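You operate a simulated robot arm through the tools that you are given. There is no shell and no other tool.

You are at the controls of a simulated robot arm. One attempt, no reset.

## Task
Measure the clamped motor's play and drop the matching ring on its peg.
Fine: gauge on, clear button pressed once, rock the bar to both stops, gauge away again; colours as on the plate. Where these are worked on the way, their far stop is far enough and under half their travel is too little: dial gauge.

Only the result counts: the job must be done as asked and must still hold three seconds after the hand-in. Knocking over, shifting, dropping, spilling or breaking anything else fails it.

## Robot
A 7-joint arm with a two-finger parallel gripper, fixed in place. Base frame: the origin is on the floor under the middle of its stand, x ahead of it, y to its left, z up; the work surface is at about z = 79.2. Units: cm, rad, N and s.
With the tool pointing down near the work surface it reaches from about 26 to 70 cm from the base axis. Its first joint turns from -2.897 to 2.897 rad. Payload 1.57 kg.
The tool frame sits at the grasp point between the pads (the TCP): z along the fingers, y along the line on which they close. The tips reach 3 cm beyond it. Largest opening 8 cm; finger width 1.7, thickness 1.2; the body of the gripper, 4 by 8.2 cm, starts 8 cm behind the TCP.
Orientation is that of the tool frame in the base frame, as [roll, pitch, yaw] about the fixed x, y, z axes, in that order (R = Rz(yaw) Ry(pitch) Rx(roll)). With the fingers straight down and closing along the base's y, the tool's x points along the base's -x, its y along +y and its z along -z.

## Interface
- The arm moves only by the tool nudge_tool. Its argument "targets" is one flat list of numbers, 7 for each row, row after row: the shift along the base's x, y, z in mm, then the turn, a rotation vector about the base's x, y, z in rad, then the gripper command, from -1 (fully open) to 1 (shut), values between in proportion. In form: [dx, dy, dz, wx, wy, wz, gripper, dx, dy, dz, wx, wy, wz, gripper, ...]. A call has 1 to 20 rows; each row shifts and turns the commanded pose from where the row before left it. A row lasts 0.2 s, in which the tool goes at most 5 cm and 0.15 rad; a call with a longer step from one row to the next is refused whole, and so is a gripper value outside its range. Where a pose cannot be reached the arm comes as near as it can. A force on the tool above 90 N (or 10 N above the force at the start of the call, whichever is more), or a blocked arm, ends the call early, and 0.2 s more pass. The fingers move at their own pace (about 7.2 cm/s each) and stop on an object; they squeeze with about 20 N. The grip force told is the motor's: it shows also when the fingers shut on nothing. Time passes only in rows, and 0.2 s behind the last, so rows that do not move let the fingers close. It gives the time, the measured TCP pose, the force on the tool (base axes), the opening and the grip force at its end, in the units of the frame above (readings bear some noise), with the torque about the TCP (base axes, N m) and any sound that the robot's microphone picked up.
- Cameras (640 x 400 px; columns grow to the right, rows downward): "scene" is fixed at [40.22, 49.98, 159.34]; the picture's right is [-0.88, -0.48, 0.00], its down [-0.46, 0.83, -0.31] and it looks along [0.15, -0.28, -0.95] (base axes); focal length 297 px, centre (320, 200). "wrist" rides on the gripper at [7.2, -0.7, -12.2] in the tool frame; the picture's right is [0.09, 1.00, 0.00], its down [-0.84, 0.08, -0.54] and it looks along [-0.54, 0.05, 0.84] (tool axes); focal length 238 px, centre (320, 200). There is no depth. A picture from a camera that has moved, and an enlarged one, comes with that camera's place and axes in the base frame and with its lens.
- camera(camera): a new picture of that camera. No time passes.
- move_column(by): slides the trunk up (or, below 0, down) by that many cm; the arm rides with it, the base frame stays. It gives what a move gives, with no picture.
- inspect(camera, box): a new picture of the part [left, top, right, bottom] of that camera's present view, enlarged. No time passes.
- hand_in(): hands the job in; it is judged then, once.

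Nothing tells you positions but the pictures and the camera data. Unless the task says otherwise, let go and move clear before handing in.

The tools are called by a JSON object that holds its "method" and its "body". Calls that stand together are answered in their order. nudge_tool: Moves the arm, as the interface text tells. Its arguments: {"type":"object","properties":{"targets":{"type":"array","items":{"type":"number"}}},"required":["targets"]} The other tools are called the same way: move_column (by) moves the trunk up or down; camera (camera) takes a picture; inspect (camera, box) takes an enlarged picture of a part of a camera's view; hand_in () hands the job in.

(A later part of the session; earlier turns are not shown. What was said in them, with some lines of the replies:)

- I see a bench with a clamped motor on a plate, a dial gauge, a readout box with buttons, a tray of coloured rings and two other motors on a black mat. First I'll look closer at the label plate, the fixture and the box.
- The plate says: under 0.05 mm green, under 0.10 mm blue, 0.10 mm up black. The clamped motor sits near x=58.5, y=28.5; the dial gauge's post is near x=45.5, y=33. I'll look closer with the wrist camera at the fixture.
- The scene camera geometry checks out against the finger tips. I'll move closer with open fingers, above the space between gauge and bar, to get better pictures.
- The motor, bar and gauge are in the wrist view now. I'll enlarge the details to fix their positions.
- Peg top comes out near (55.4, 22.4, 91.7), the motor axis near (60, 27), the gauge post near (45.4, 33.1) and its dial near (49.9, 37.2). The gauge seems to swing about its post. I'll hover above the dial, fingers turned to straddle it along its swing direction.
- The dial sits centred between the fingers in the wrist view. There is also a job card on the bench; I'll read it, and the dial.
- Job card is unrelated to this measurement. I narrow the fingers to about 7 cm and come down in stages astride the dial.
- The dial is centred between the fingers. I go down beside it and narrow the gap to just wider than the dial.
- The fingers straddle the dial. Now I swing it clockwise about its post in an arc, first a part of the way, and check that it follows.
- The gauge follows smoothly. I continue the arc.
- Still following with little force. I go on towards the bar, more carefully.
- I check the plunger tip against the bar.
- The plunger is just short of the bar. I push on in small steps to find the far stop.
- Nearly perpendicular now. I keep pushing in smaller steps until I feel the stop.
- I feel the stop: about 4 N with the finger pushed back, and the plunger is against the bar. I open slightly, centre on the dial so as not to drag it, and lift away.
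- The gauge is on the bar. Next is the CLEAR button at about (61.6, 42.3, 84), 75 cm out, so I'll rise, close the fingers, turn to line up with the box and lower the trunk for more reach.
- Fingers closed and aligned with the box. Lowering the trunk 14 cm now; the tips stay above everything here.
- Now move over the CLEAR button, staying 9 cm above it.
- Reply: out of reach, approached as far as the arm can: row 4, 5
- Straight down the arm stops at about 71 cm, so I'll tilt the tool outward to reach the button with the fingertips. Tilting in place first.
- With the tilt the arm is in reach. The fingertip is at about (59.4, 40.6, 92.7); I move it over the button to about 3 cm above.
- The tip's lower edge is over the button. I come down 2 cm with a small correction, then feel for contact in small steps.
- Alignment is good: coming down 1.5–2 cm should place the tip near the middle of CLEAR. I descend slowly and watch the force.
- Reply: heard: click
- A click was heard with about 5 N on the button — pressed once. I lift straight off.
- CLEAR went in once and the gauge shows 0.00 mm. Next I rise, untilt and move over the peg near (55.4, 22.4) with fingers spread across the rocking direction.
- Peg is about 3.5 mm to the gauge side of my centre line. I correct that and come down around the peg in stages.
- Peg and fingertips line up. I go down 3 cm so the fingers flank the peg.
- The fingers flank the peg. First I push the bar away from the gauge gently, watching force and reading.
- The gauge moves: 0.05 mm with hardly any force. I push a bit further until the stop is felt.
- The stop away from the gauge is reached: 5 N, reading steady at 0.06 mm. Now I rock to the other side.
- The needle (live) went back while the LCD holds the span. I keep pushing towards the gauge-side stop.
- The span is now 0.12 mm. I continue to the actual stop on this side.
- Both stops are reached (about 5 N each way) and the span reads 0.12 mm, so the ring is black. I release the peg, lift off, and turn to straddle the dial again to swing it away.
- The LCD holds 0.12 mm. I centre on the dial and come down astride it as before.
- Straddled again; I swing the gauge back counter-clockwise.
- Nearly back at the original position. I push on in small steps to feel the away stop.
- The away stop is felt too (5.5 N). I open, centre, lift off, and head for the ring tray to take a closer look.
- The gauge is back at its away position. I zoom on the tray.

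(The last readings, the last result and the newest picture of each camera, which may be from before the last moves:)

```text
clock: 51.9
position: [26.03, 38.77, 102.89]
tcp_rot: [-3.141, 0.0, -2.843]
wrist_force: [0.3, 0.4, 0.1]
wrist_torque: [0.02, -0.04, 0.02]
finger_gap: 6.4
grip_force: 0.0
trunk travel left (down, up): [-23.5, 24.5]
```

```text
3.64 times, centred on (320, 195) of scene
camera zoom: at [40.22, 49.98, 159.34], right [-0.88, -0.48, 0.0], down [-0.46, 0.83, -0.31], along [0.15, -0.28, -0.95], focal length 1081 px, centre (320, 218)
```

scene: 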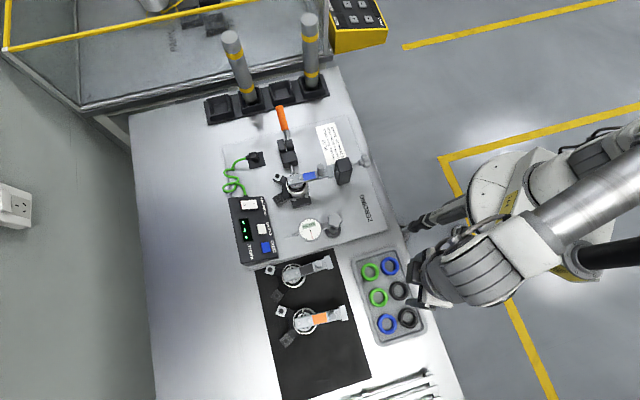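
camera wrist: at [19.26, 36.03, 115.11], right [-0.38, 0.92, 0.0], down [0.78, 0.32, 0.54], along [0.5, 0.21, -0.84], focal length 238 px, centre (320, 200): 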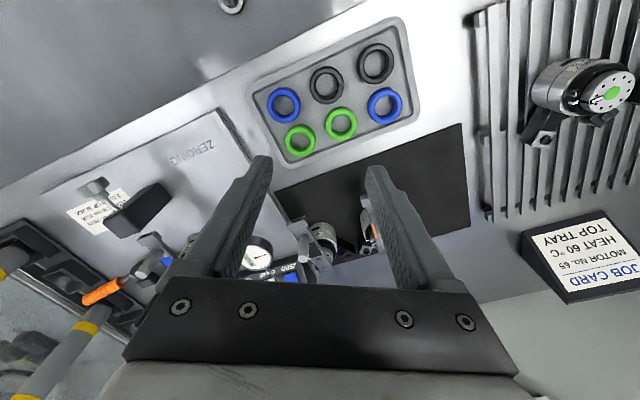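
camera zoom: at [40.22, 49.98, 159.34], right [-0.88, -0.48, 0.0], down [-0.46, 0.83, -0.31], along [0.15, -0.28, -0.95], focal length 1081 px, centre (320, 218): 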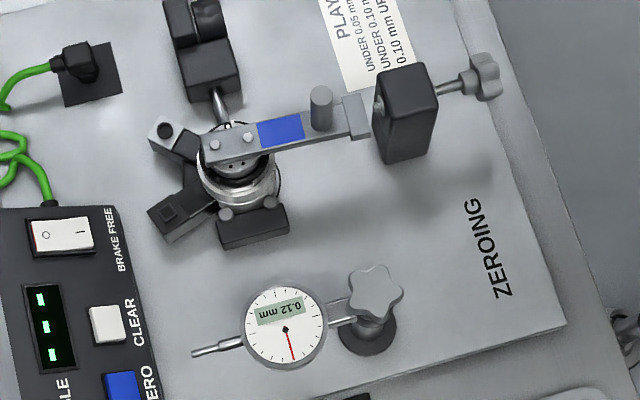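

Black ring K1 (middle of its column) at about (23.4, 38.75) is best to grasp: I'll use a closing axis rotated to miss its neighbours. Moving above it with a 5.8 cm opening.

{"method": "nudge_tool", "body": {"targets": [-4.4, 0, -20, 0, 0, -0.021, -0.45, -4.4, 0, -20, 0, 0, -0.021, -0.45, -4.4, 0, -20, 0, 0, -0.021, -0.45, -4.4, 0, -20, 0, 0, -0.021, -0.45, -4.4, 0, -20, 0, 0, -0.02, -0.45, -4.4, 0, -20, 0, 0, -0.02, -0.45, 0, 0, 0, 0, 0, 0, -0.45]}}

{"method": "camera", "body": {"camera": "wrist"}}

{"method": "inspect", "body": {"camera": "scene", "box": [340, 240, 440, 350]}}

```text
clock: 53.5
position: [23.42, 38.72, 90.72]
tcp_rot: [3.141, 0.0, -2.968]
wrist_force: [0.3, -0.2, -0.5]
wrist_torque: [0.02, -0.03, 0.0]
finger_gap: 5.81
grip_force: 0.0
trunk travel left (down, up): [-23.5, 24.5]
```

```text
taken
camera wrist: at [16.27, 36.7, 102.95], right [-0.26, 0.96, 0.0], down [0.81, 0.22, 0.54], along [0.52, 0.14, -0.84], focal length 238 px, centre (320, 200)
```

wrist: 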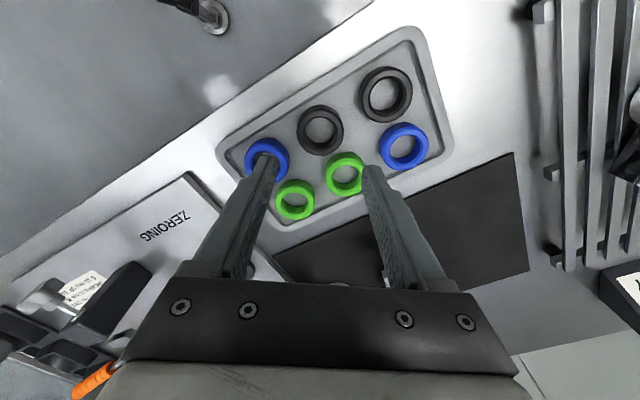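

```text
3.64 times, centred on (390, 295) of scene
camera zoom: at [40.22, 49.98, 159.34], right [-0.88, -0.48, 0.0], down [-0.46, 0.83, -0.31], along [0.15, -0.28, -0.95], focal length 1081 px, centre (66, -146)
```

zoom: 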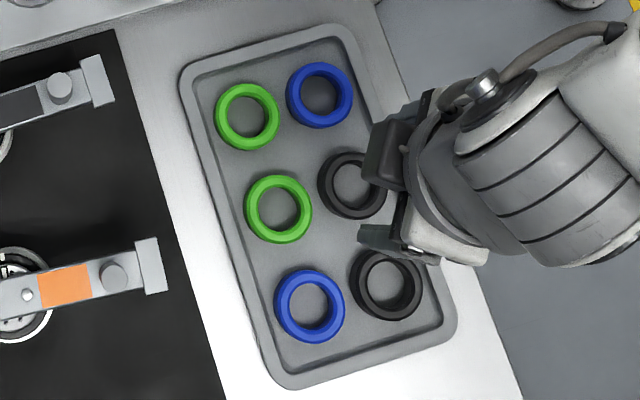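

The ring is centred sideways between the fingers. I shift slightly towards the robot and go down to just above ring height for a closer check.

{"method": "nudge_tool", "body": {"targets": [-3, -1, -18, 0, 0, 0, -0.45, 0, 0, -18, 0, 0, 0, -0.45, 0, 0, -14, 0, 0, 0, -0.45, 0, 0, 0, 0, 0, 0, -0.45]}}

{"method": "camera", "body": {"camera": "wrist"}}

{"method": "inspect", "body": {"camera": "wrist", "box": [220, 80, 430, 240]}}

{"method": "inspect", "body": {"camera": "scene", "box": [370, 260, 440, 330]}}

```text
clock: 54.5
position: [22.92, 38.67, 85.68]
tcp_rot: [3.14, 0.001, -2.968]
wrist_force: [0.1, -0.4, -0.5]
wrist_torque: [-0.04, -0.07, 0.0]
finger_gap: 5.78
grip_force: 0.2
trunk travel left (down, up): [-23.5, 24.5]
```

```text
taken
camera wrist: at [15.88, 36.65, 97.99], right [-0.26, 0.96, 0.0], down [0.81, 0.22, 0.54], along [0.52, 0.14, -0.84], focal length 238 px, centre (320, 200)
```

wrist: 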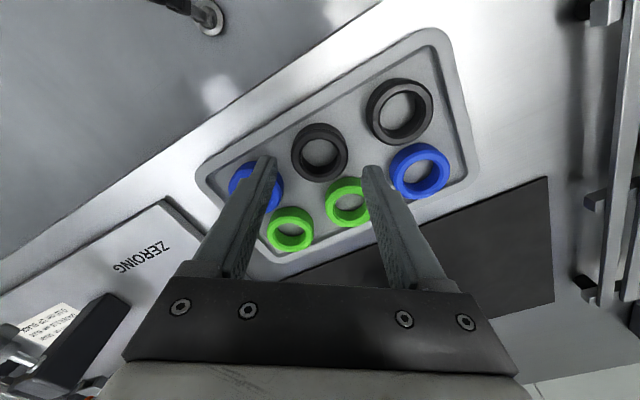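

```text
2.50 times, centred on (325, 160) of wrist
camera zoom: at [15.88, 36.65, 97.99], right [-0.26, 0.96, 0.0], down [0.81, 0.22, 0.54], along [0.52, 0.14, -0.84], focal length 596 px, centre (308, 300)
```

zoom: 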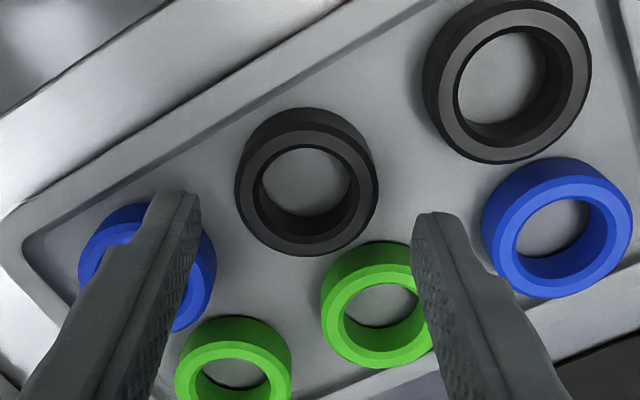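

```text
5.71 times, centred on (405, 295) of scene
camera zoom: at [40.22, 49.98, 159.34], right [-0.88, -0.48, 0.0], down [-0.46, 0.83, -0.31], along [0.15, -0.28, -0.95], focal length 1699 px, centre (-166, -343)
```

zoom: 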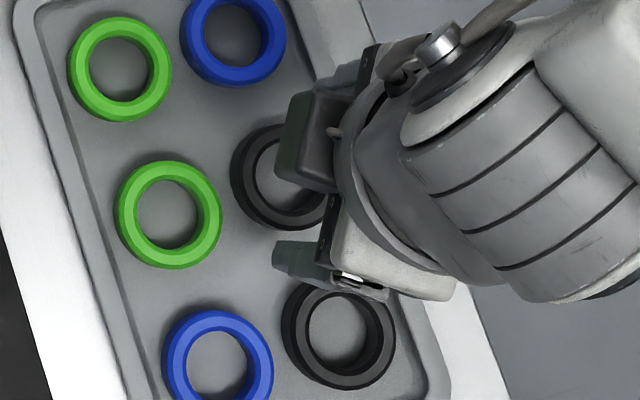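

Both cameras agree sideways; fore-aft they differ by under 1 cm, so I take the middle, which keeps the ring's widest point inside the finger pads. I continue down in steps.

{"method": "nudge_tool", "body": {"targets": [2, 0, -8, 0, 0, 0, -0.45, 0, 0, -8, 0, 0, 0, -0.45, 0, 0, -6, 0, 0, 0, -0.45, 0, 0, 0, 0, 0, 0, -0.45]}}

{"method": "inspect", "body": {"camera": "wrist", "box": [220, 80, 430, 240]}}

{"method": "inspect", "body": {"camera": "scene", "box": [370, 260, 440, 330]}}

```text
clock: 55.5
position: [23.16, 38.59, 83.72]
tcp_rot: [-3.141, 0.001, -2.967]
wrist_force: [0.3, 0.2, -0.2]
wrist_torque: [-0.02, 0.04, -0.04]
finger_gap: 5.83
grip_force: 0.0
trunk travel left (down, up): [-23.5, 24.5]
```

```text
2.50 times, centred on (325, 160) of wrist
camera zoom: at [16.16, 36.6, 95.91], right [-0.26, 0.96, 0.0], down [0.81, 0.22, 0.54], along [0.52, 0.14, -0.84], focal length 596 px, centre (308, 300)
```

zoom: 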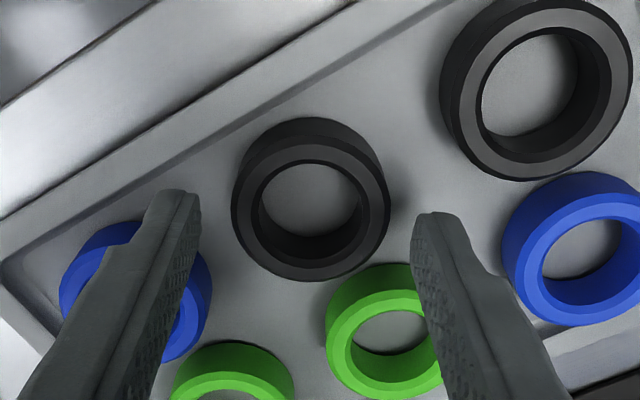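

```text
5.71 times, centred on (405, 295) of scene
camera zoom: at [40.22, 49.98, 159.34], right [-0.88, -0.48, 0.0], down [-0.46, 0.83, -0.31], along [0.15, -0.28, -0.95], focal length 1699 px, centre (-166, -343)
```

zoom: 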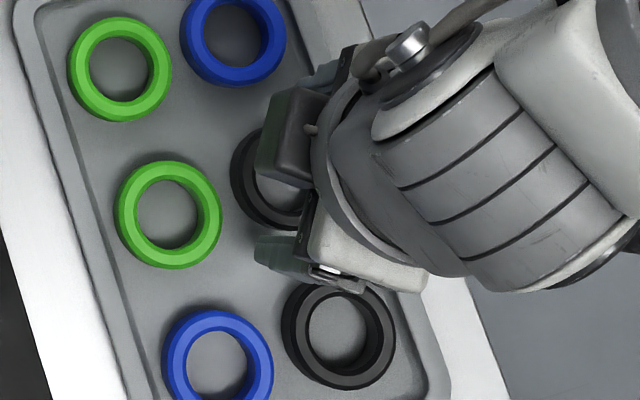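

{"method": "nudge_tool", "body": {"targets": [0, 0, -4, 0, 0, 0, -0.45, 0, 0, -3, 0, 0, 0, -0.45, 0, 0, 0, 0, 0, 0, -0.45]}}

{"method": "inspect", "body": {"camera": "wrist", "box": [220, 80, 430, 240]}}

```text
clock: 56.3
position: [23.16, 38.58, 83.03]
tcp_rot: [-3.141, -0.001, -2.968]
wrist_force: [-0.6, 0.5, -0.3]
wrist_torque: [-0.04, -0.01, 0.01]
finger_gap: 5.8
grip_force: 0.1
trunk travel left (down, up): [-23.5, 24.5]
```

```text
2.50 times, centred on (325, 160) of wrist
camera zoom: at [16.19, 36.6, 95.2], right [-0.26, 0.96, 0.0], down [0.81, 0.22, 0.54], along [0.52, 0.14, -0.84], focal length 596 px, centre (308, 300)
```

zoom: 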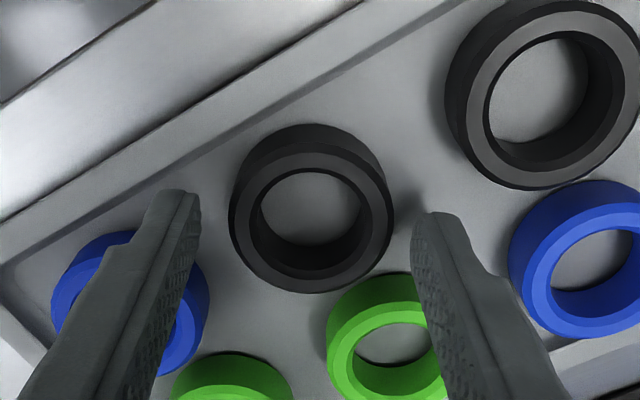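

Clearances still fine. A touch lower, then I close on the black ring.

{"method": "nudge_tool", "body": {"targets": [-1, 0, -3, 0, 0, 0, -0.45, 0, 0, 0, 0, 0, 0, -0.45]}}

{"method": "inspect", "body": {"camera": "wrist", "box": [220, 80, 430, 240]}}

```text
clock: 56.9
position: [23.03, 38.53, 82.71]
tcp_rot: [3.14, 0.0, -2.967]
wrist_force: [0.4, -0.2, 0.7]
wrist_torque: [0.03, -0.01, -0.02]
finger_gap: 5.83
grip_force: 0.0
trunk travel left (down, up): [-23.5, 24.5]
```

```text
2.50 times, centred on (325, 160) of wrist
camera zoom: at [16.03, 36.62, 94.93], right [-0.26, 0.96, 0.0], down [0.81, 0.22, 0.54], along [0.52, 0.14, -0.84], focal length 596 px, centre (308, 300)
```

zoom: 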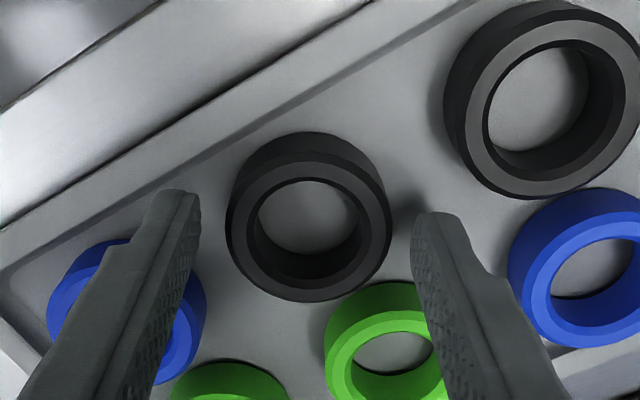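

The ring is centred. Closing.

{"method": "nudge_tool", "body": {"targets": [0, 0, 0, 0, 0, 0, -0.25, 0, 0, 0, 0, 0, 0, -0.1, 0, 0, 0, 0, 0, 0, 0.3, 0, 0, 0, 0, 0, 0, 1, 0, 0, 0, 0, 0, 0, 1]}}

{"method": "inspect", "body": {"camera": "wrist", "box": [220, 80, 430, 240]}}

```text
clock: 58.1
position: [23.11, 38.62, 82.76]
tcp_rot: [3.14, 0.0, -2.967]
wrist_force: [0.1, 0.5, -0.4]
wrist_torque: [0.02, 0.02, -0.01]
finger_gap: 4.36
grip_force: 20.1
trunk travel left (down, up): [-23.5, 24.5]
```

```text
2.50 times, centred on (325, 160) of wrist
camera zoom: at [16.04, 36.63, 94.94], right [-0.26, 0.96, 0.0], down [0.81, 0.22, 0.54], along [0.52, 0.14, -0.84], focal length 596 px, centre (308, 300)
```

zoom: 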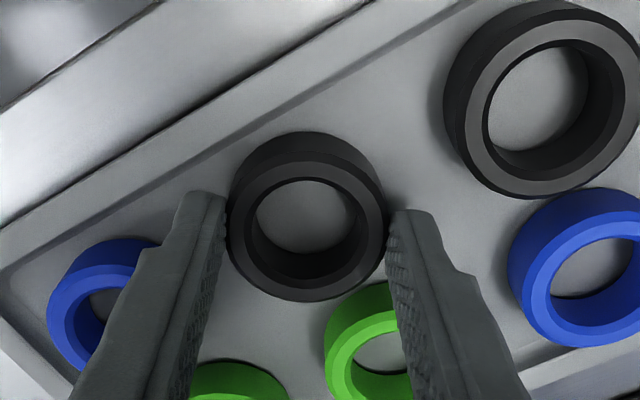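

Gripped, but the ring sits near the robot-side edge of the pads. I regrasp 4 mm further towards the robot for a centred hold.

{"method": "nudge_tool", "body": {"targets": [0, 0, 0, 0, 0, 0, -0.28, 0, 0, 0, 0, 0, 0, -0.28, -4, -0.7, 0, 0, 0, 0, -0.28, 0, 0, 0, 0, 0, 0, -0.28, 0, 0, 0, 0, 0, 0, 0, 0, 0, 0, 0, 0, 0, 1, 0, 0, 0, 0, 0, 0, 1]}}

{"method": "inspect", "body": {"camera": "wrist", "box": [220, 80, 430, 240]}}

{"method": "inspect", "body": {"camera": "scene", "box": [340, 240, 440, 350]}}

```text
clock: 59.7
position: [22.73, 38.59, 82.72]
tcp_rot: [-3.141, -0.002, -2.968]
wrist_force: [-1.1, -0.2, -0.1]
wrist_torque: [-0.02, -0.01, 0.0]
finger_gap: 4.39
grip_force: 20.0
trunk travel left (down, up): [-23.5, 24.5]
```

```text
2.50 times, centred on (325, 160) of wrist
camera zoom: at [15.67, 36.56, 94.99], right [-0.26, 0.96, 0.0], down [0.81, 0.22, 0.54], along [0.52, 0.14, -0.84], focal length 596 px, centre (308, 300)
```

zoom: 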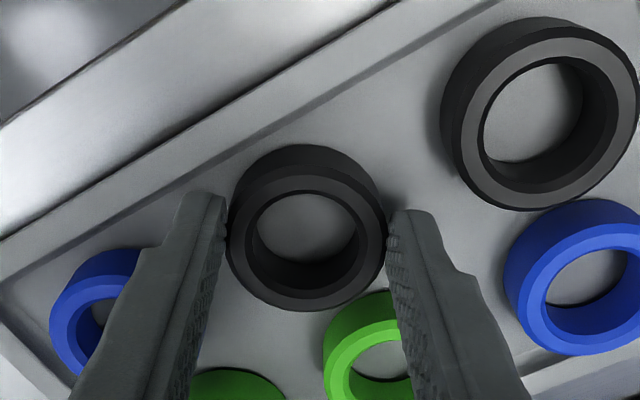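

```text
3.64 times, centred on (390, 295) of scene
camera zoom: at [40.22, 49.98, 159.34], right [-0.88, -0.48, 0.0], down [-0.46, 0.83, -0.31], along [0.15, -0.28, -0.95], focal length 1081 px, centre (66, -146)
```

zoom: 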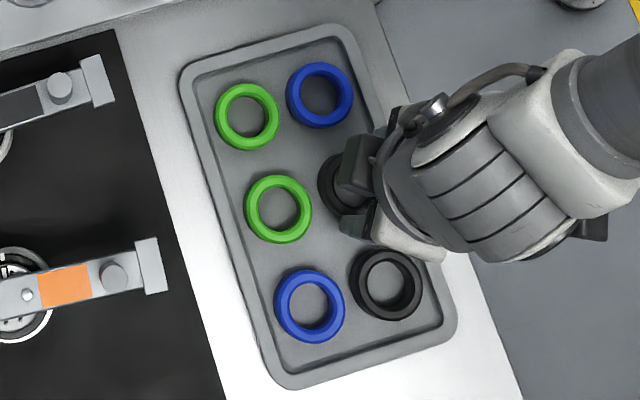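

Now centred in the pads with a firm 20 N grip. I lift straight up and check.

{"method": "nudge_tool", "body": {"targets": [0, 0, 8, 0, 0, 0, 1, 0, 0, 15, 0, 0, 0, 1, 0, 0, 25, 0, 0, 0, 1, 0, 0, 35, 0, 0, 0, 1, 0, 0, 35, 0, 0, 0, 1, 0, 0, 35, 0, 0, 0, 1, 0, 0, 30, 0, 0, 0, 1, 0, 0, 0, 0, 0, 0, 1]}}

{"method": "inspect", "body": {"camera": "wrist", "box": [220, 80, 430, 240]}}

{"method": "inspect", "body": {"camera": "scene", "box": [340, 240, 440, 350]}}

```text
clock: 61.5
position: [22.6, 38.5, 100.92]
tcp_rot: [-3.14, 0.0, -2.968]
wrist_force: [-0.2, -0.2, -0.1]
wrist_torque: [-0.01, 0.03, 0.01]
finger_gap: 4.36
grip_force: 20.2
trunk travel left (down, up): [-23.5, 24.5]
```

```text
2.50 times, centred on (325, 160) of wrist
camera zoom: at [15.6, 36.61, 113.1], right [-0.26, 0.96, 0.0], down [0.81, 0.22, 0.54], along [0.52, 0.14, -0.84], focal length 596 px, centre (308, 300)
```

zoom: 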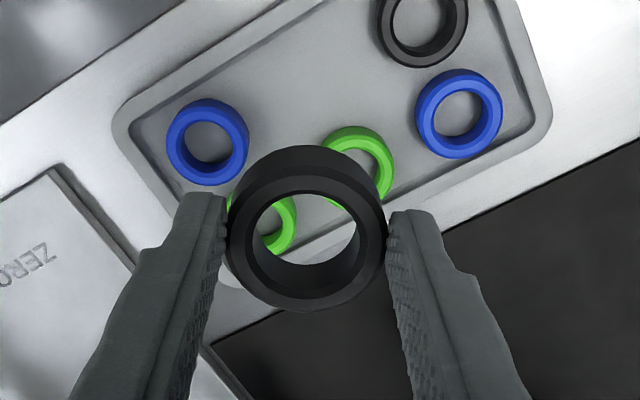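

```text
3.64 times, centred on (390, 295) of scene
camera zoom: at [40.22, 49.98, 159.34], right [-0.88, -0.48, 0.0], down [-0.46, 0.83, -0.31], along [0.15, -0.28, -0.95], focal length 1081 px, centre (66, -146)
```

zoom: 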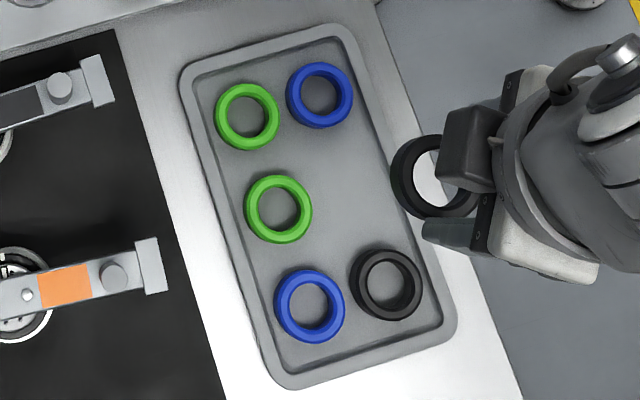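

The black ring is held level; the other rings are undisturbed. I carry it to above the peg, turning the fingers across the bar.

{"method": "nudge_tool", "body": {"targets": [0, 0, 20, 0, 0, 0, 1, 20, -10, 10, 0, 0, 0, 1, 27.5, -13.5, 0, 0, 0, 0.107, 1, 27.5, -13.5, 0, 0, 0, 0.107, 1, 27.5, -13.5, 0, 0, 0, 0.107, 1, 27.5, -13.5, 0, 0, 0, 0.107, 1, 27.5, -13.5, 0, 0, 0, 0.107, 1, 27.5, -13.5, 0, 0, 0, 0.107, 1, 27.5, -13.5, 0, 0, 0, 0, 1, 27.5, -13.5, 0, 0, 0, 0, 1, 27.5, -13.5, 0, 0, 0, 0, 1, 27.5, -13.5, 0, 0, 0, 0, 1, 20, -10, 0, 0, 0, 0, 1, 10, -5, 0, 0, 0, 0, 1, 0, 0, 0, 0, 0, 0, 1]}}

{"method": "camera", "body": {"camera": "wrist"}}

{"method": "camera", "body": {"camera": "scene"}}

```text
clock: 64.7
position: [55.16, 22.58, 103.92]
tcp_rot: [3.142, 0.0, -2.325]
wrist_force: [0.2, -0.2, -0.4]
wrist_torque: [-0.02, -0.02, -0.04]
finger_gap: 4.35
grip_force: 20.0
trunk travel left (down, up): [-23.5, 24.5]
```

```text
taken
camera wrist: at [50.68, 16.9, 116.13], right [-0.79, 0.61, 0.0], down [0.52, 0.66, 0.54], along [0.33, 0.43, -0.84], focal length 238 px, centre (320, 200)
```

wrist: 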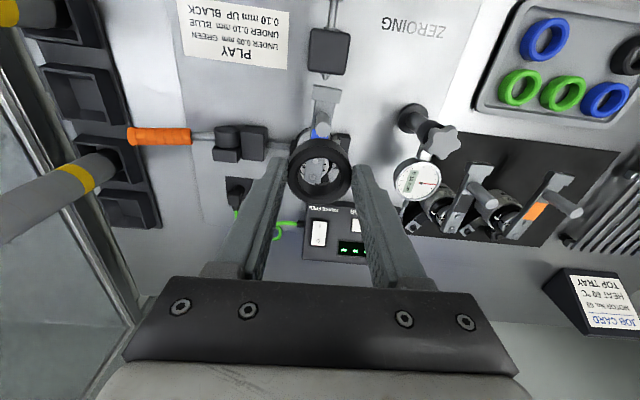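

```text
taken
```

scene: 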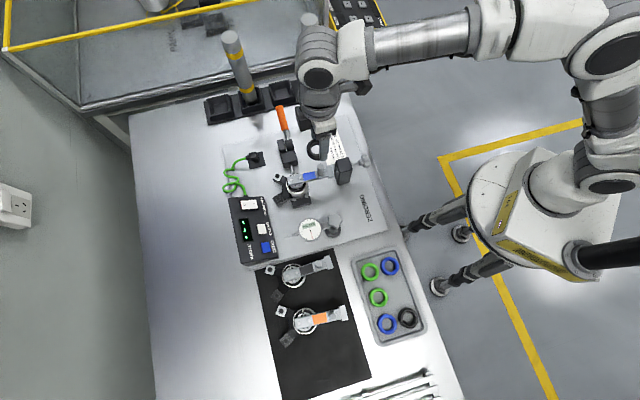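

{"method": "nudge_tool", "body": {"targets": [0, 0, -20, 0, 0, 0, 1, 0, 0, -20, 0, 0, 0, 1, 0, 0, -20, 0, 0, 0, 1, 0, 0, -14, 0, 0, 0, 1, 0, 0, 0, 0, 0, 0, 1]}}

{"method": "inspect", "body": {"camera": "wrist", "box": [220, 80, 430, 240]}}

{"method": "inspect", "body": {"camera": "scene", "box": [285, 130, 365, 200]}}

```text
clock: 65.9
position: [55.34, 22.69, 96.56]
tcp_rot: [-3.141, 0.0, -2.325]
wrist_force: [-0.7, 0.3, -0.1]
wrist_torque: [-0.03, -0.01, -0.01]
finger_gap: 4.35
grip_force: 20.1
trunk travel left (down, up): [-23.5, 24.5]
```

```text
2.50 times, centred on (325, 160) of wrist
camera zoom: at [50.83, 16.76, 108.73], right [-0.79, 0.61, 0.0], down [0.52, 0.66, 0.54], along [0.33, 0.43, -0.84], focal length 596 px, centre (308, 300)
```

zoom: 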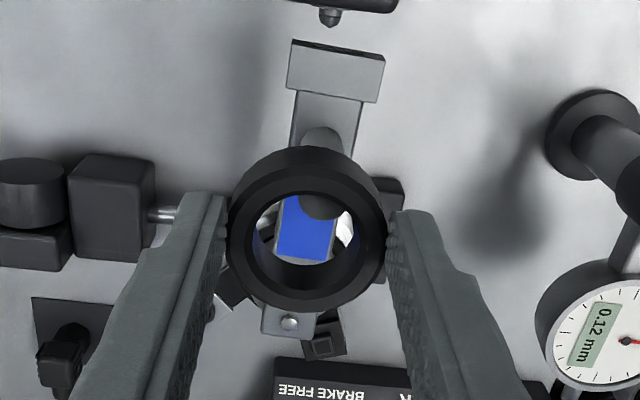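

```text
5.71 times, centred on (325, 165) of scene
camera zoom: at [40.22, 49.98, 159.34], right [-0.88, -0.48, 0.0], down [-0.46, 0.83, -0.31], along [0.15, -0.28, -0.95], focal length 1699 px, centre (291, 400)
```

zoom: 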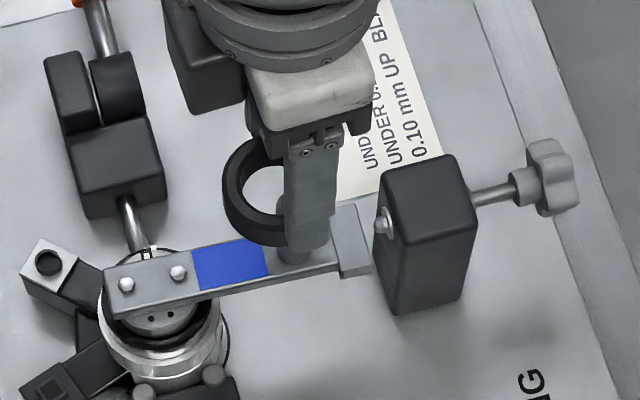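

Comparing both cameras, the peg top is nearer 92.9, just under the ring, and the ring needs shifting about 6 mm toward −x. I adjust and look again before lowering.

{"method": "nudge_tool", "body": {"targets": [0, 0, 5, 0, 0, 0, 1, -6, -1.3, 0, 0, 0, 0, 1, 0, 0, 0, 0, 0, 0, 1]}}

{"method": "inspect", "body": {"camera": "wrist", "box": [260, 110, 390, 220]}}

{"method": "inspect", "body": {"camera": "scene", "box": [285, 130, 365, 200]}}

```text
clock: 66.7
position: [54.72, 22.54, 97.13]
tcp_rot: [-3.14, 0.001, -2.324]
wrist_force: [0.2, 0.4, 0.0]
wrist_torque: [-0.01, 0.0, -0.03]
finger_gap: 4.32
grip_force: 20.1
trunk travel left (down, up): [-23.5, 24.5]
```

```text
3.64 times, centred on (325, 165) of wrist
camera zoom: at [50.16, 16.67, 109.29], right [-0.79, 0.61, 0.0], down [0.52, 0.66, 0.54], along [0.33, 0.43, -0.84], focal length 867 px, centre (302, 327)
```

zoom: 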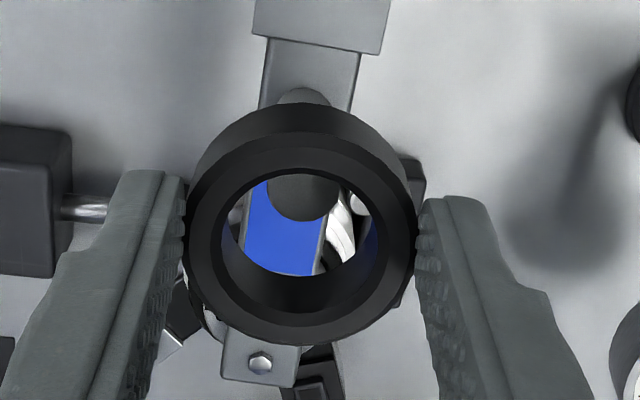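

```text
5.71 times, centred on (325, 165) of scene
camera zoom: at [40.22, 49.98, 159.34], right [-0.88, -0.48, 0.0], down [-0.46, 0.83, -0.31], along [0.15, -0.28, -0.95], focal length 1699 px, centre (291, 400)
```

zoom: 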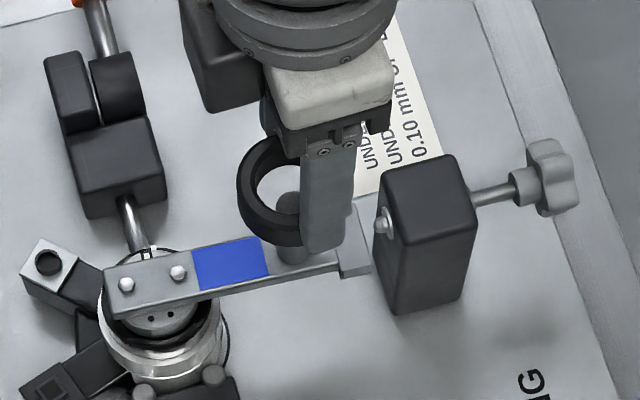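

Ring and peg now line up in both views. Lowering in stages and watching for contact.

{"method": "nudge_tool", "body": {"targets": [0, 0, -6, 0, 0, 0, 1, 0, 0, -6, 0, 0, 0, 1, 0, 0, -6, 0, 0, 0, 1, 0, 0, 0, 0, 0, 0, 1]}}

{"method": "inspect", "body": {"camera": "wrist", "box": [260, 110, 390, 220]}}

{"method": "inspect", "body": {"camera": "scene", "box": [285, 130, 365, 200]}}

```text
clock: 67.7
position: [54.54, 22.43, 95.14]
tcp_rot: [-3.141, 0.0, -2.325]
wrist_force: [0.0, -0.2, -0.4]
wrist_torque: [0.01, 0.01, -0.03]
finger_gap: 4.35
grip_force: 21.1
trunk travel left (down, up): [-23.5, 24.5]
```

```text
3.64 times, centred on (325, 165) of wrist
camera zoom: at [50.07, 16.58, 107.43], right [-0.79, 0.61, 0.0], down [0.52, 0.66, 0.54], along [0.33, 0.43, -0.84], focal length 867 px, centre (302, 327)
```

zoom: 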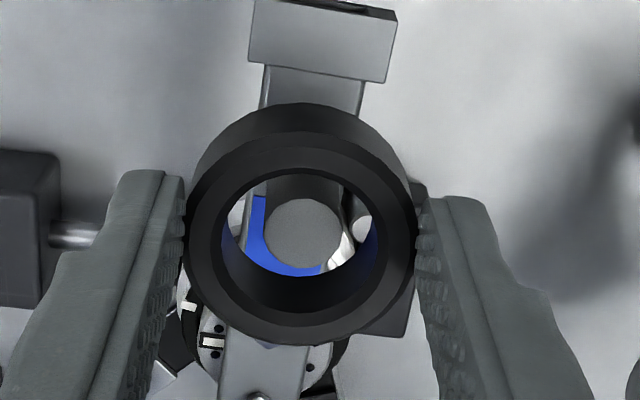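

```text
5.71 times, centred on (325, 165) of scene
camera zoom: at [40.22, 49.98, 159.34], right [-0.88, -0.48, 0.0], down [-0.46, 0.83, -0.31], along [0.15, -0.28, -0.95], focal length 1699 px, centre (291, 400)
```

zoom: 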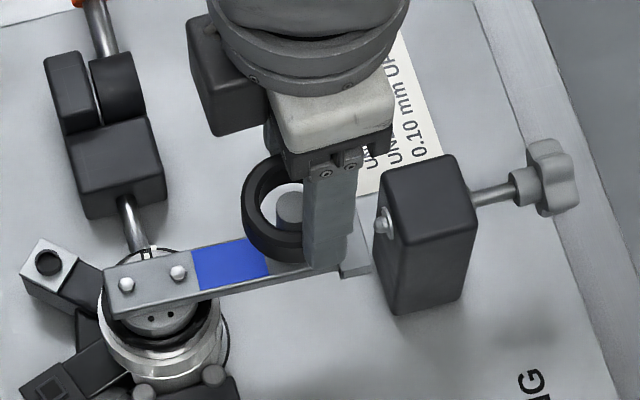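

The peg top is inside the ring's opening with no contact force. Continuing down.

{"method": "nudge_tool", "body": {"targets": [0.5, 0.5, -6, 0, 0, 0, 1, 0, 0, -6, 0, 0, 0, 1, 0, 0, -6, 0, 0, 0, 1, 0, 0, 0, 0, 0, 0, 1]}}

{"method": "inspect", "body": {"camera": "wrist", "box": [260, 110, 390, 220]}}

{"method": "inspect", "body": {"camera": "scene", "box": [285, 130, 365, 200]}}

```text
clock: 68.7
position: [54.84, 22.5, 93.45]
tcp_rot: [3.141, 0.0, -2.326]
wrist_force: [-0.5, 0.1, -0.2]
wrist_torque: [0.01, -0.02, 0.0]
finger_gap: 4.33
grip_force: 20.2
trunk travel left (down, up): [-23.5, 24.5]
```

```text
3.64 times, centred on (325, 165) of wrist
camera zoom: at [50.19, 16.72, 105.62], right [-0.79, 0.61, 0.0], down [0.52, 0.66, 0.54], along [0.33, 0.43, -0.84], focal length 867 px, centre (302, 327)
```

zoom: 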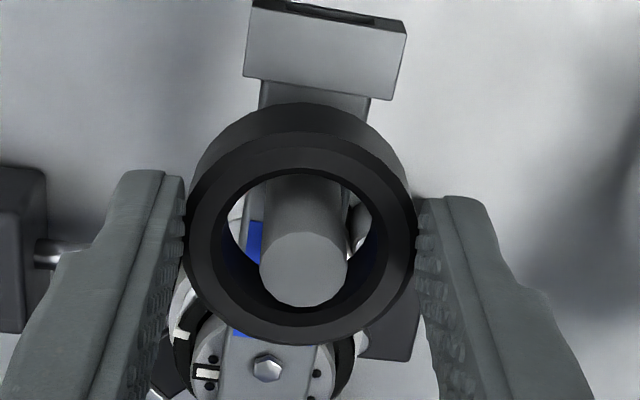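

```text
5.71 times, centred on (325, 165) of scene
camera zoom: at [40.22, 49.98, 159.34], right [-0.88, -0.48, 0.0], down [-0.46, 0.83, -0.31], along [0.15, -0.28, -0.95], focal length 1699 px, centre (291, 400)
```

zoom: 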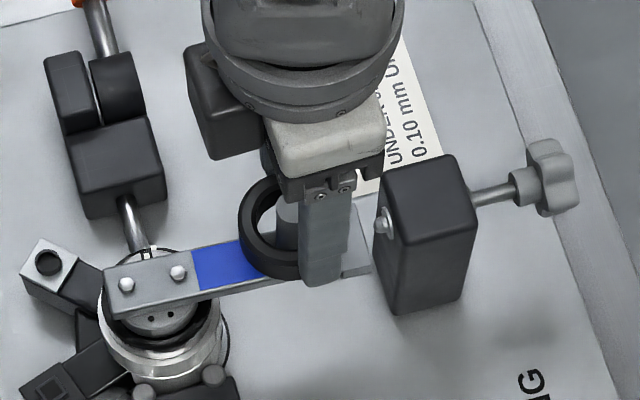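

The peg passes through the ring. A bit lower, near the bar, before letting go.

{"method": "nudge_tool", "body": {"targets": [0, 0, -5, 0, 0, 0, 1, 0, 0, -4, 0, 0, 0, 1, 0, 0, -3, 0, 0, 0, 1, 0, 0, 0, 0, 0, 0, 1]}}

{"method": "inspect", "body": {"camera": "wrist", "box": [260, 110, 390, 220]}}

{"method": "inspect", "body": {"camera": "scene", "box": [285, 130, 365, 200]}}

```text
clock: 69.7
position: [54.58, 22.47, 92.09]
tcp_rot: [3.14, 0.001, -2.326]
wrist_force: [-0.5, -0.2, -0.2]
wrist_torque: [0.0, 0.05, -0.01]
finger_gap: 4.32
grip_force: 19.7
trunk travel left (down, up): [-23.5, 24.5]
```

```text
3.64 times, centred on (325, 165) of wrist
camera zoom: at [50.09, 16.72, 104.39], right [-0.79, 0.61, 0.0], down [0.52, 0.66, 0.54], along [0.33, 0.43, -0.84], focal length 867 px, centre (302, 327)
```

zoom: 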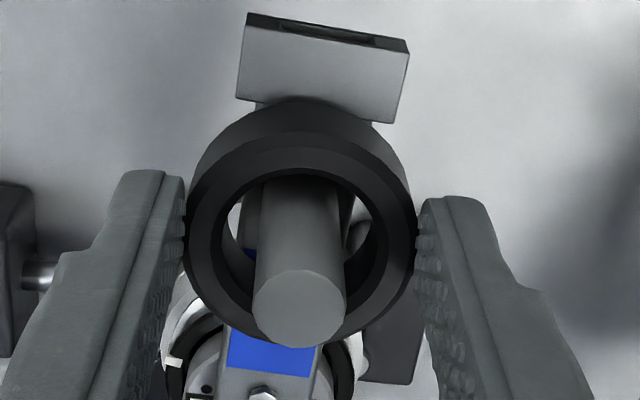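

```text
5.71 times, centred on (325, 165) of scene
camera zoom: at [40.22, 49.98, 159.34], right [-0.88, -0.48, 0.0], down [-0.46, 0.83, -0.31], along [0.15, -0.28, -0.95], focal length 1699 px, centre (291, 400)
```

zoom: 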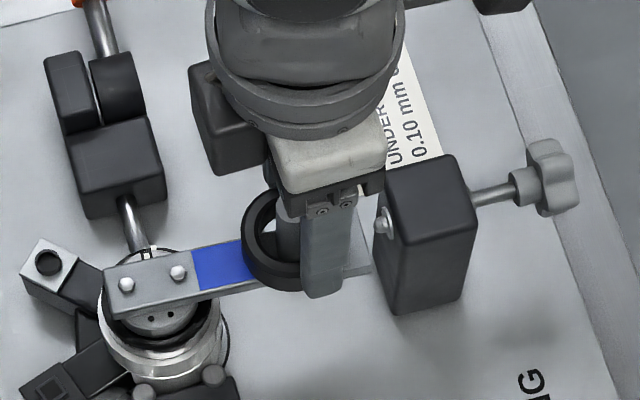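

Ring is well down over the peg and concentric. I nudge it 3 mm toward the motor to stay clear of the end tab, lower a little more, and check for contact.

{"method": "nudge_tool", "body": {"targets": [2, 2.1, -2, 0, 0, 0, 1, 0, 0, -3, 0, 0, 0, 1, 0, 0, 0, 0, 0, 0, 1]}}

{"method": "inspect", "body": {"camera": "wrist", "box": [260, 110, 390, 220]}}

{"method": "inspect", "body": {"camera": "scene", "box": [285, 130, 365, 200]}}

```text
clock: 70.5
position: [54.79, 22.81, 91.91]
tcp_rot: [-3.139, 0.001, -2.326]
wrist_force: [-0.3, -1.0, 10.3]
wrist_torque: [-0.05, 0.07, 0.0]
finger_gap: 4.35
grip_force: 20.0
trunk travel left (down, up): [-23.5, 24.5]
```

```text
3.64 times, centred on (325, 165) of wrist
camera zoom: at [50.27, 16.97, 104.03], right [-0.79, 0.61, 0.0], down [0.52, 0.66, 0.54], along [0.34, 0.43, -0.84], focal length 867 px, centre (302, 327)
```

zoom: 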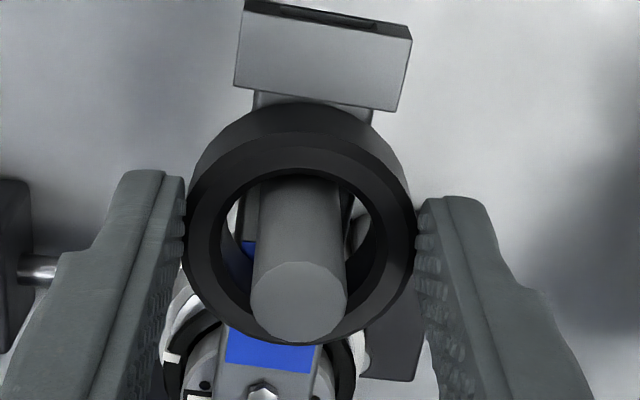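

```text
5.71 times, centred on (325, 165) of scene
camera zoom: at [40.22, 49.98, 159.34], right [-0.88, -0.48, 0.0], down [-0.46, 0.83, -0.31], along [0.15, -0.28, -0.95], focal length 1699 px, centre (291, 400)
```

zoom: 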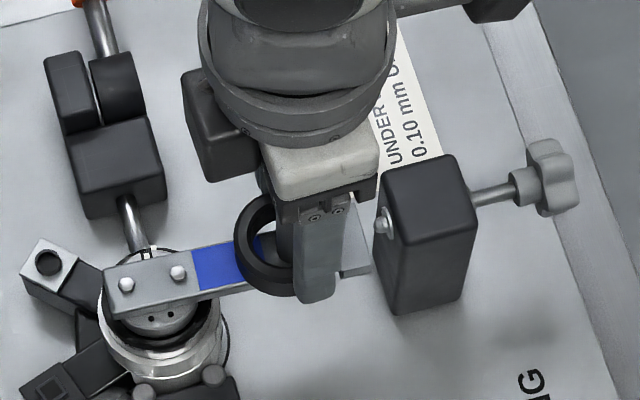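

The ring touches the bar (10 N upward). I ease up 2 mm, then open.

{"method": "nudge_tool", "body": {"targets": [0, 0, 2.5, 0, 0, 0, 1, 0, 0, 0, 0, 0, 0, 0, 0, 0, 0, 0, 0, 0, -0.3, 0, 0, 0, 0, 0, 0, -0.5, 0, 0, 0, 0, 0, 0, -0.5]}}

{"method": "inspect", "body": {"camera": "wrist", "box": [260, 110, 390, 220]}}

{"method": "inspect", "body": {"camera": "scene", "box": [285, 130, 365, 200]}}

```text
clock: 71.7
position: [54.92, 22.88, 92.03]
tcp_rot: [3.14, 0.0, -2.325]
wrist_force: [-0.1, 1.0, 0.3]
wrist_torque: [0.02, 0.01, 0.0]
finger_gap: 6.0
grip_force: 0.2
trunk travel left (down, up): [-23.5, 24.5]
```

```text
3.64 times, centred on (325, 165) of wrist
camera zoom: at [50.36, 17.03, 104.15], right [-0.79, 0.61, 0.0], down [0.52, 0.66, 0.54], along [0.33, 0.43, -0.84], focal length 867 px, centre (302, 327)
```

zoom: 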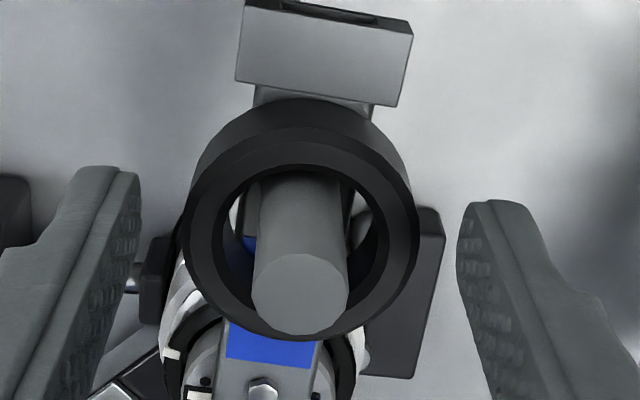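

```text
5.71 times, centred on (325, 165) of scene
camera zoom: at [40.22, 49.98, 159.34], right [-0.88, -0.48, 0.0], down [-0.46, 0.83, -0.31], along [0.15, -0.28, -0.95], focal length 1699 px, centre (291, 400)
```

zoom: 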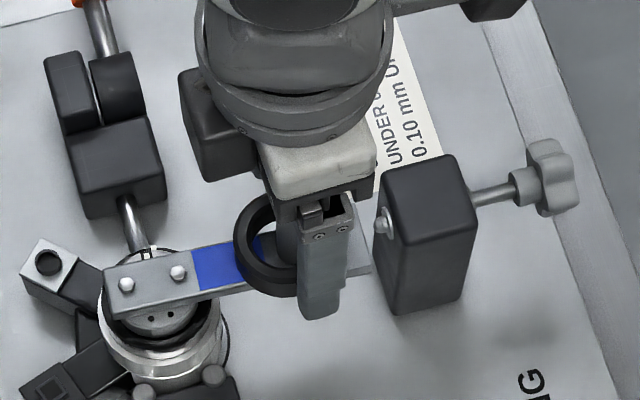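

The ring lies around the peg and the fingers are free of it. I rise straight up and back off for a final check.

{"method": "nudge_tool", "body": {"targets": [0, 0, 10, 0, 0, 0, -0.5, 0, 0, 20, 0, 0, 0, -0.5, 0, 0, 30, 0, 0, 0, -0.5, 0, 0, 35, 0, 0, 0, -0.5, -20, -10, 35, 0, 0, 0, -0.5, -35, -10, 20, 0, 0, 0, -0.5, -35, -10, 0, 0, 0, 0, -0.5, -35, -10, 0, 0, 0, 0, -0.5, 0, 0, 0, 0, 0, 0, -0.5]}}

{"method": "camera", "body": {"camera": "scene"}}

{"method": "inspect", "body": {"camera": "scene", "box": [220, 130, 370, 270]}}

{"method": "inspect", "body": {"camera": "scene", "box": [285, 130, 365, 200]}}

{"method": "camera", "body": {"camera": "wrist"}}

```text
clock: 73.7
position: [42.51, 18.62, 107.03]
tcp_rot: [-3.141, 0.001, -2.325]
wrist_force: [-0.6, -0.8, -0.3]
wrist_torque: [0.01, -0.06, -0.04]
finger_gap: 6.0
grip_force: 0.1
trunk travel left (down, up): [-23.5, 24.5]
```

```text
taken
```

scene: 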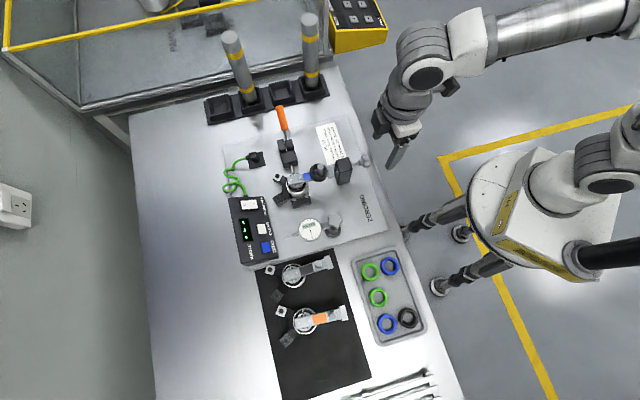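

```text
2.86 times, centred on (295, 200) of scene
camera zoom: at [40.22, 49.98, 159.34], right [-0.88, -0.48, 0.0], down [-0.46, 0.83, -0.31], along [0.15, -0.28, -0.95], focal length 849 px, centre (391, 200)
```

zoom: 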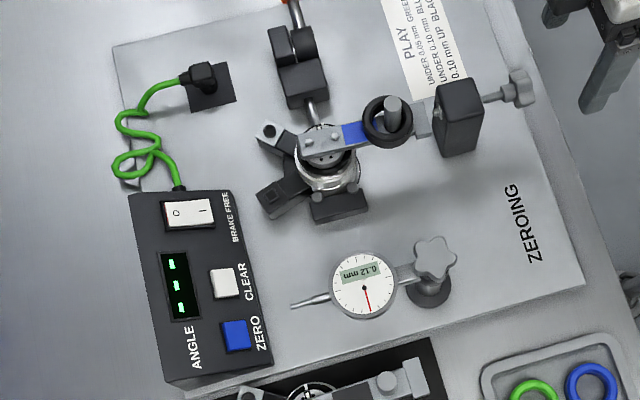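

```text
5.71 times, centred on (325, 165) of scene
camera zoom: at [40.22, 49.98, 159.34], right [-0.88, -0.48, 0.0], down [-0.46, 0.83, -0.31], along [0.15, -0.28, -0.95], focal length 1699 px, centre (291, 400)
```

zoom: 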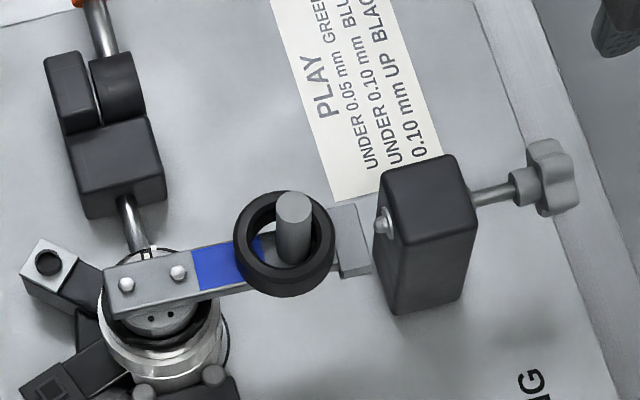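

```text
taken
camera wrist: at [37.95, 12.87, 119.16], right [-0.79, 0.61, 0.0], down [0.52, 0.66, 0.54], along [0.33, 0.43, -0.84], focal length 238 px, centre (320, 200)
```

wrist: 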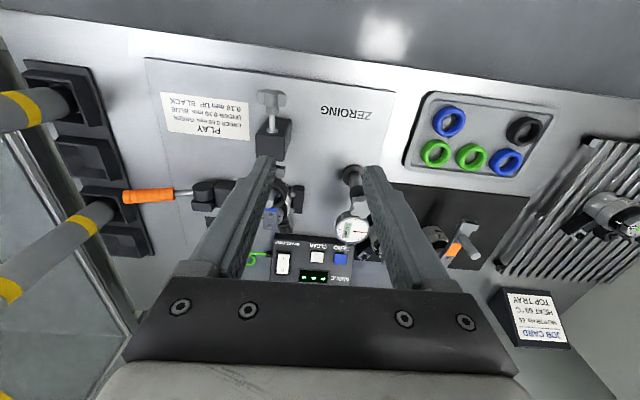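

The job looks complete:
- The black ring sits flat around the clamped motor's peg.
- The gauge is back at its away stop and still shows 0.12 mm.
- CLEAR was pressed once, and nothing else was disturbed.

The arm is clear, so I hand in.

{"method": "hand_in", "body": {}}

```text
The job is handed in.
```

I measured the clamped motor's play at 0.12 mm. By the plate, 0.10 mm and up takes a black ring, and one is now on the motor's peg. I've handed the job in, but no verdict has come back yet.

- **Gauge:** I swung it onto the bar as far as it would go. After the measurement I swung it back to its away stop.
- **Clear button:** I pressed it once; there was one click and the gauge read 0.00 mm.
- **Bar:** I rocked it until it stopped in each direction, with about 5 N of resistance both ways. The display held 0.12 mm.
- **Ring:** I took the middle ring of its column in the tray and lowered it until it touched the bar, then let go. The last pictures show it around the peg.

The arm is clear of everything. I saw nothing else moved or knocked over.
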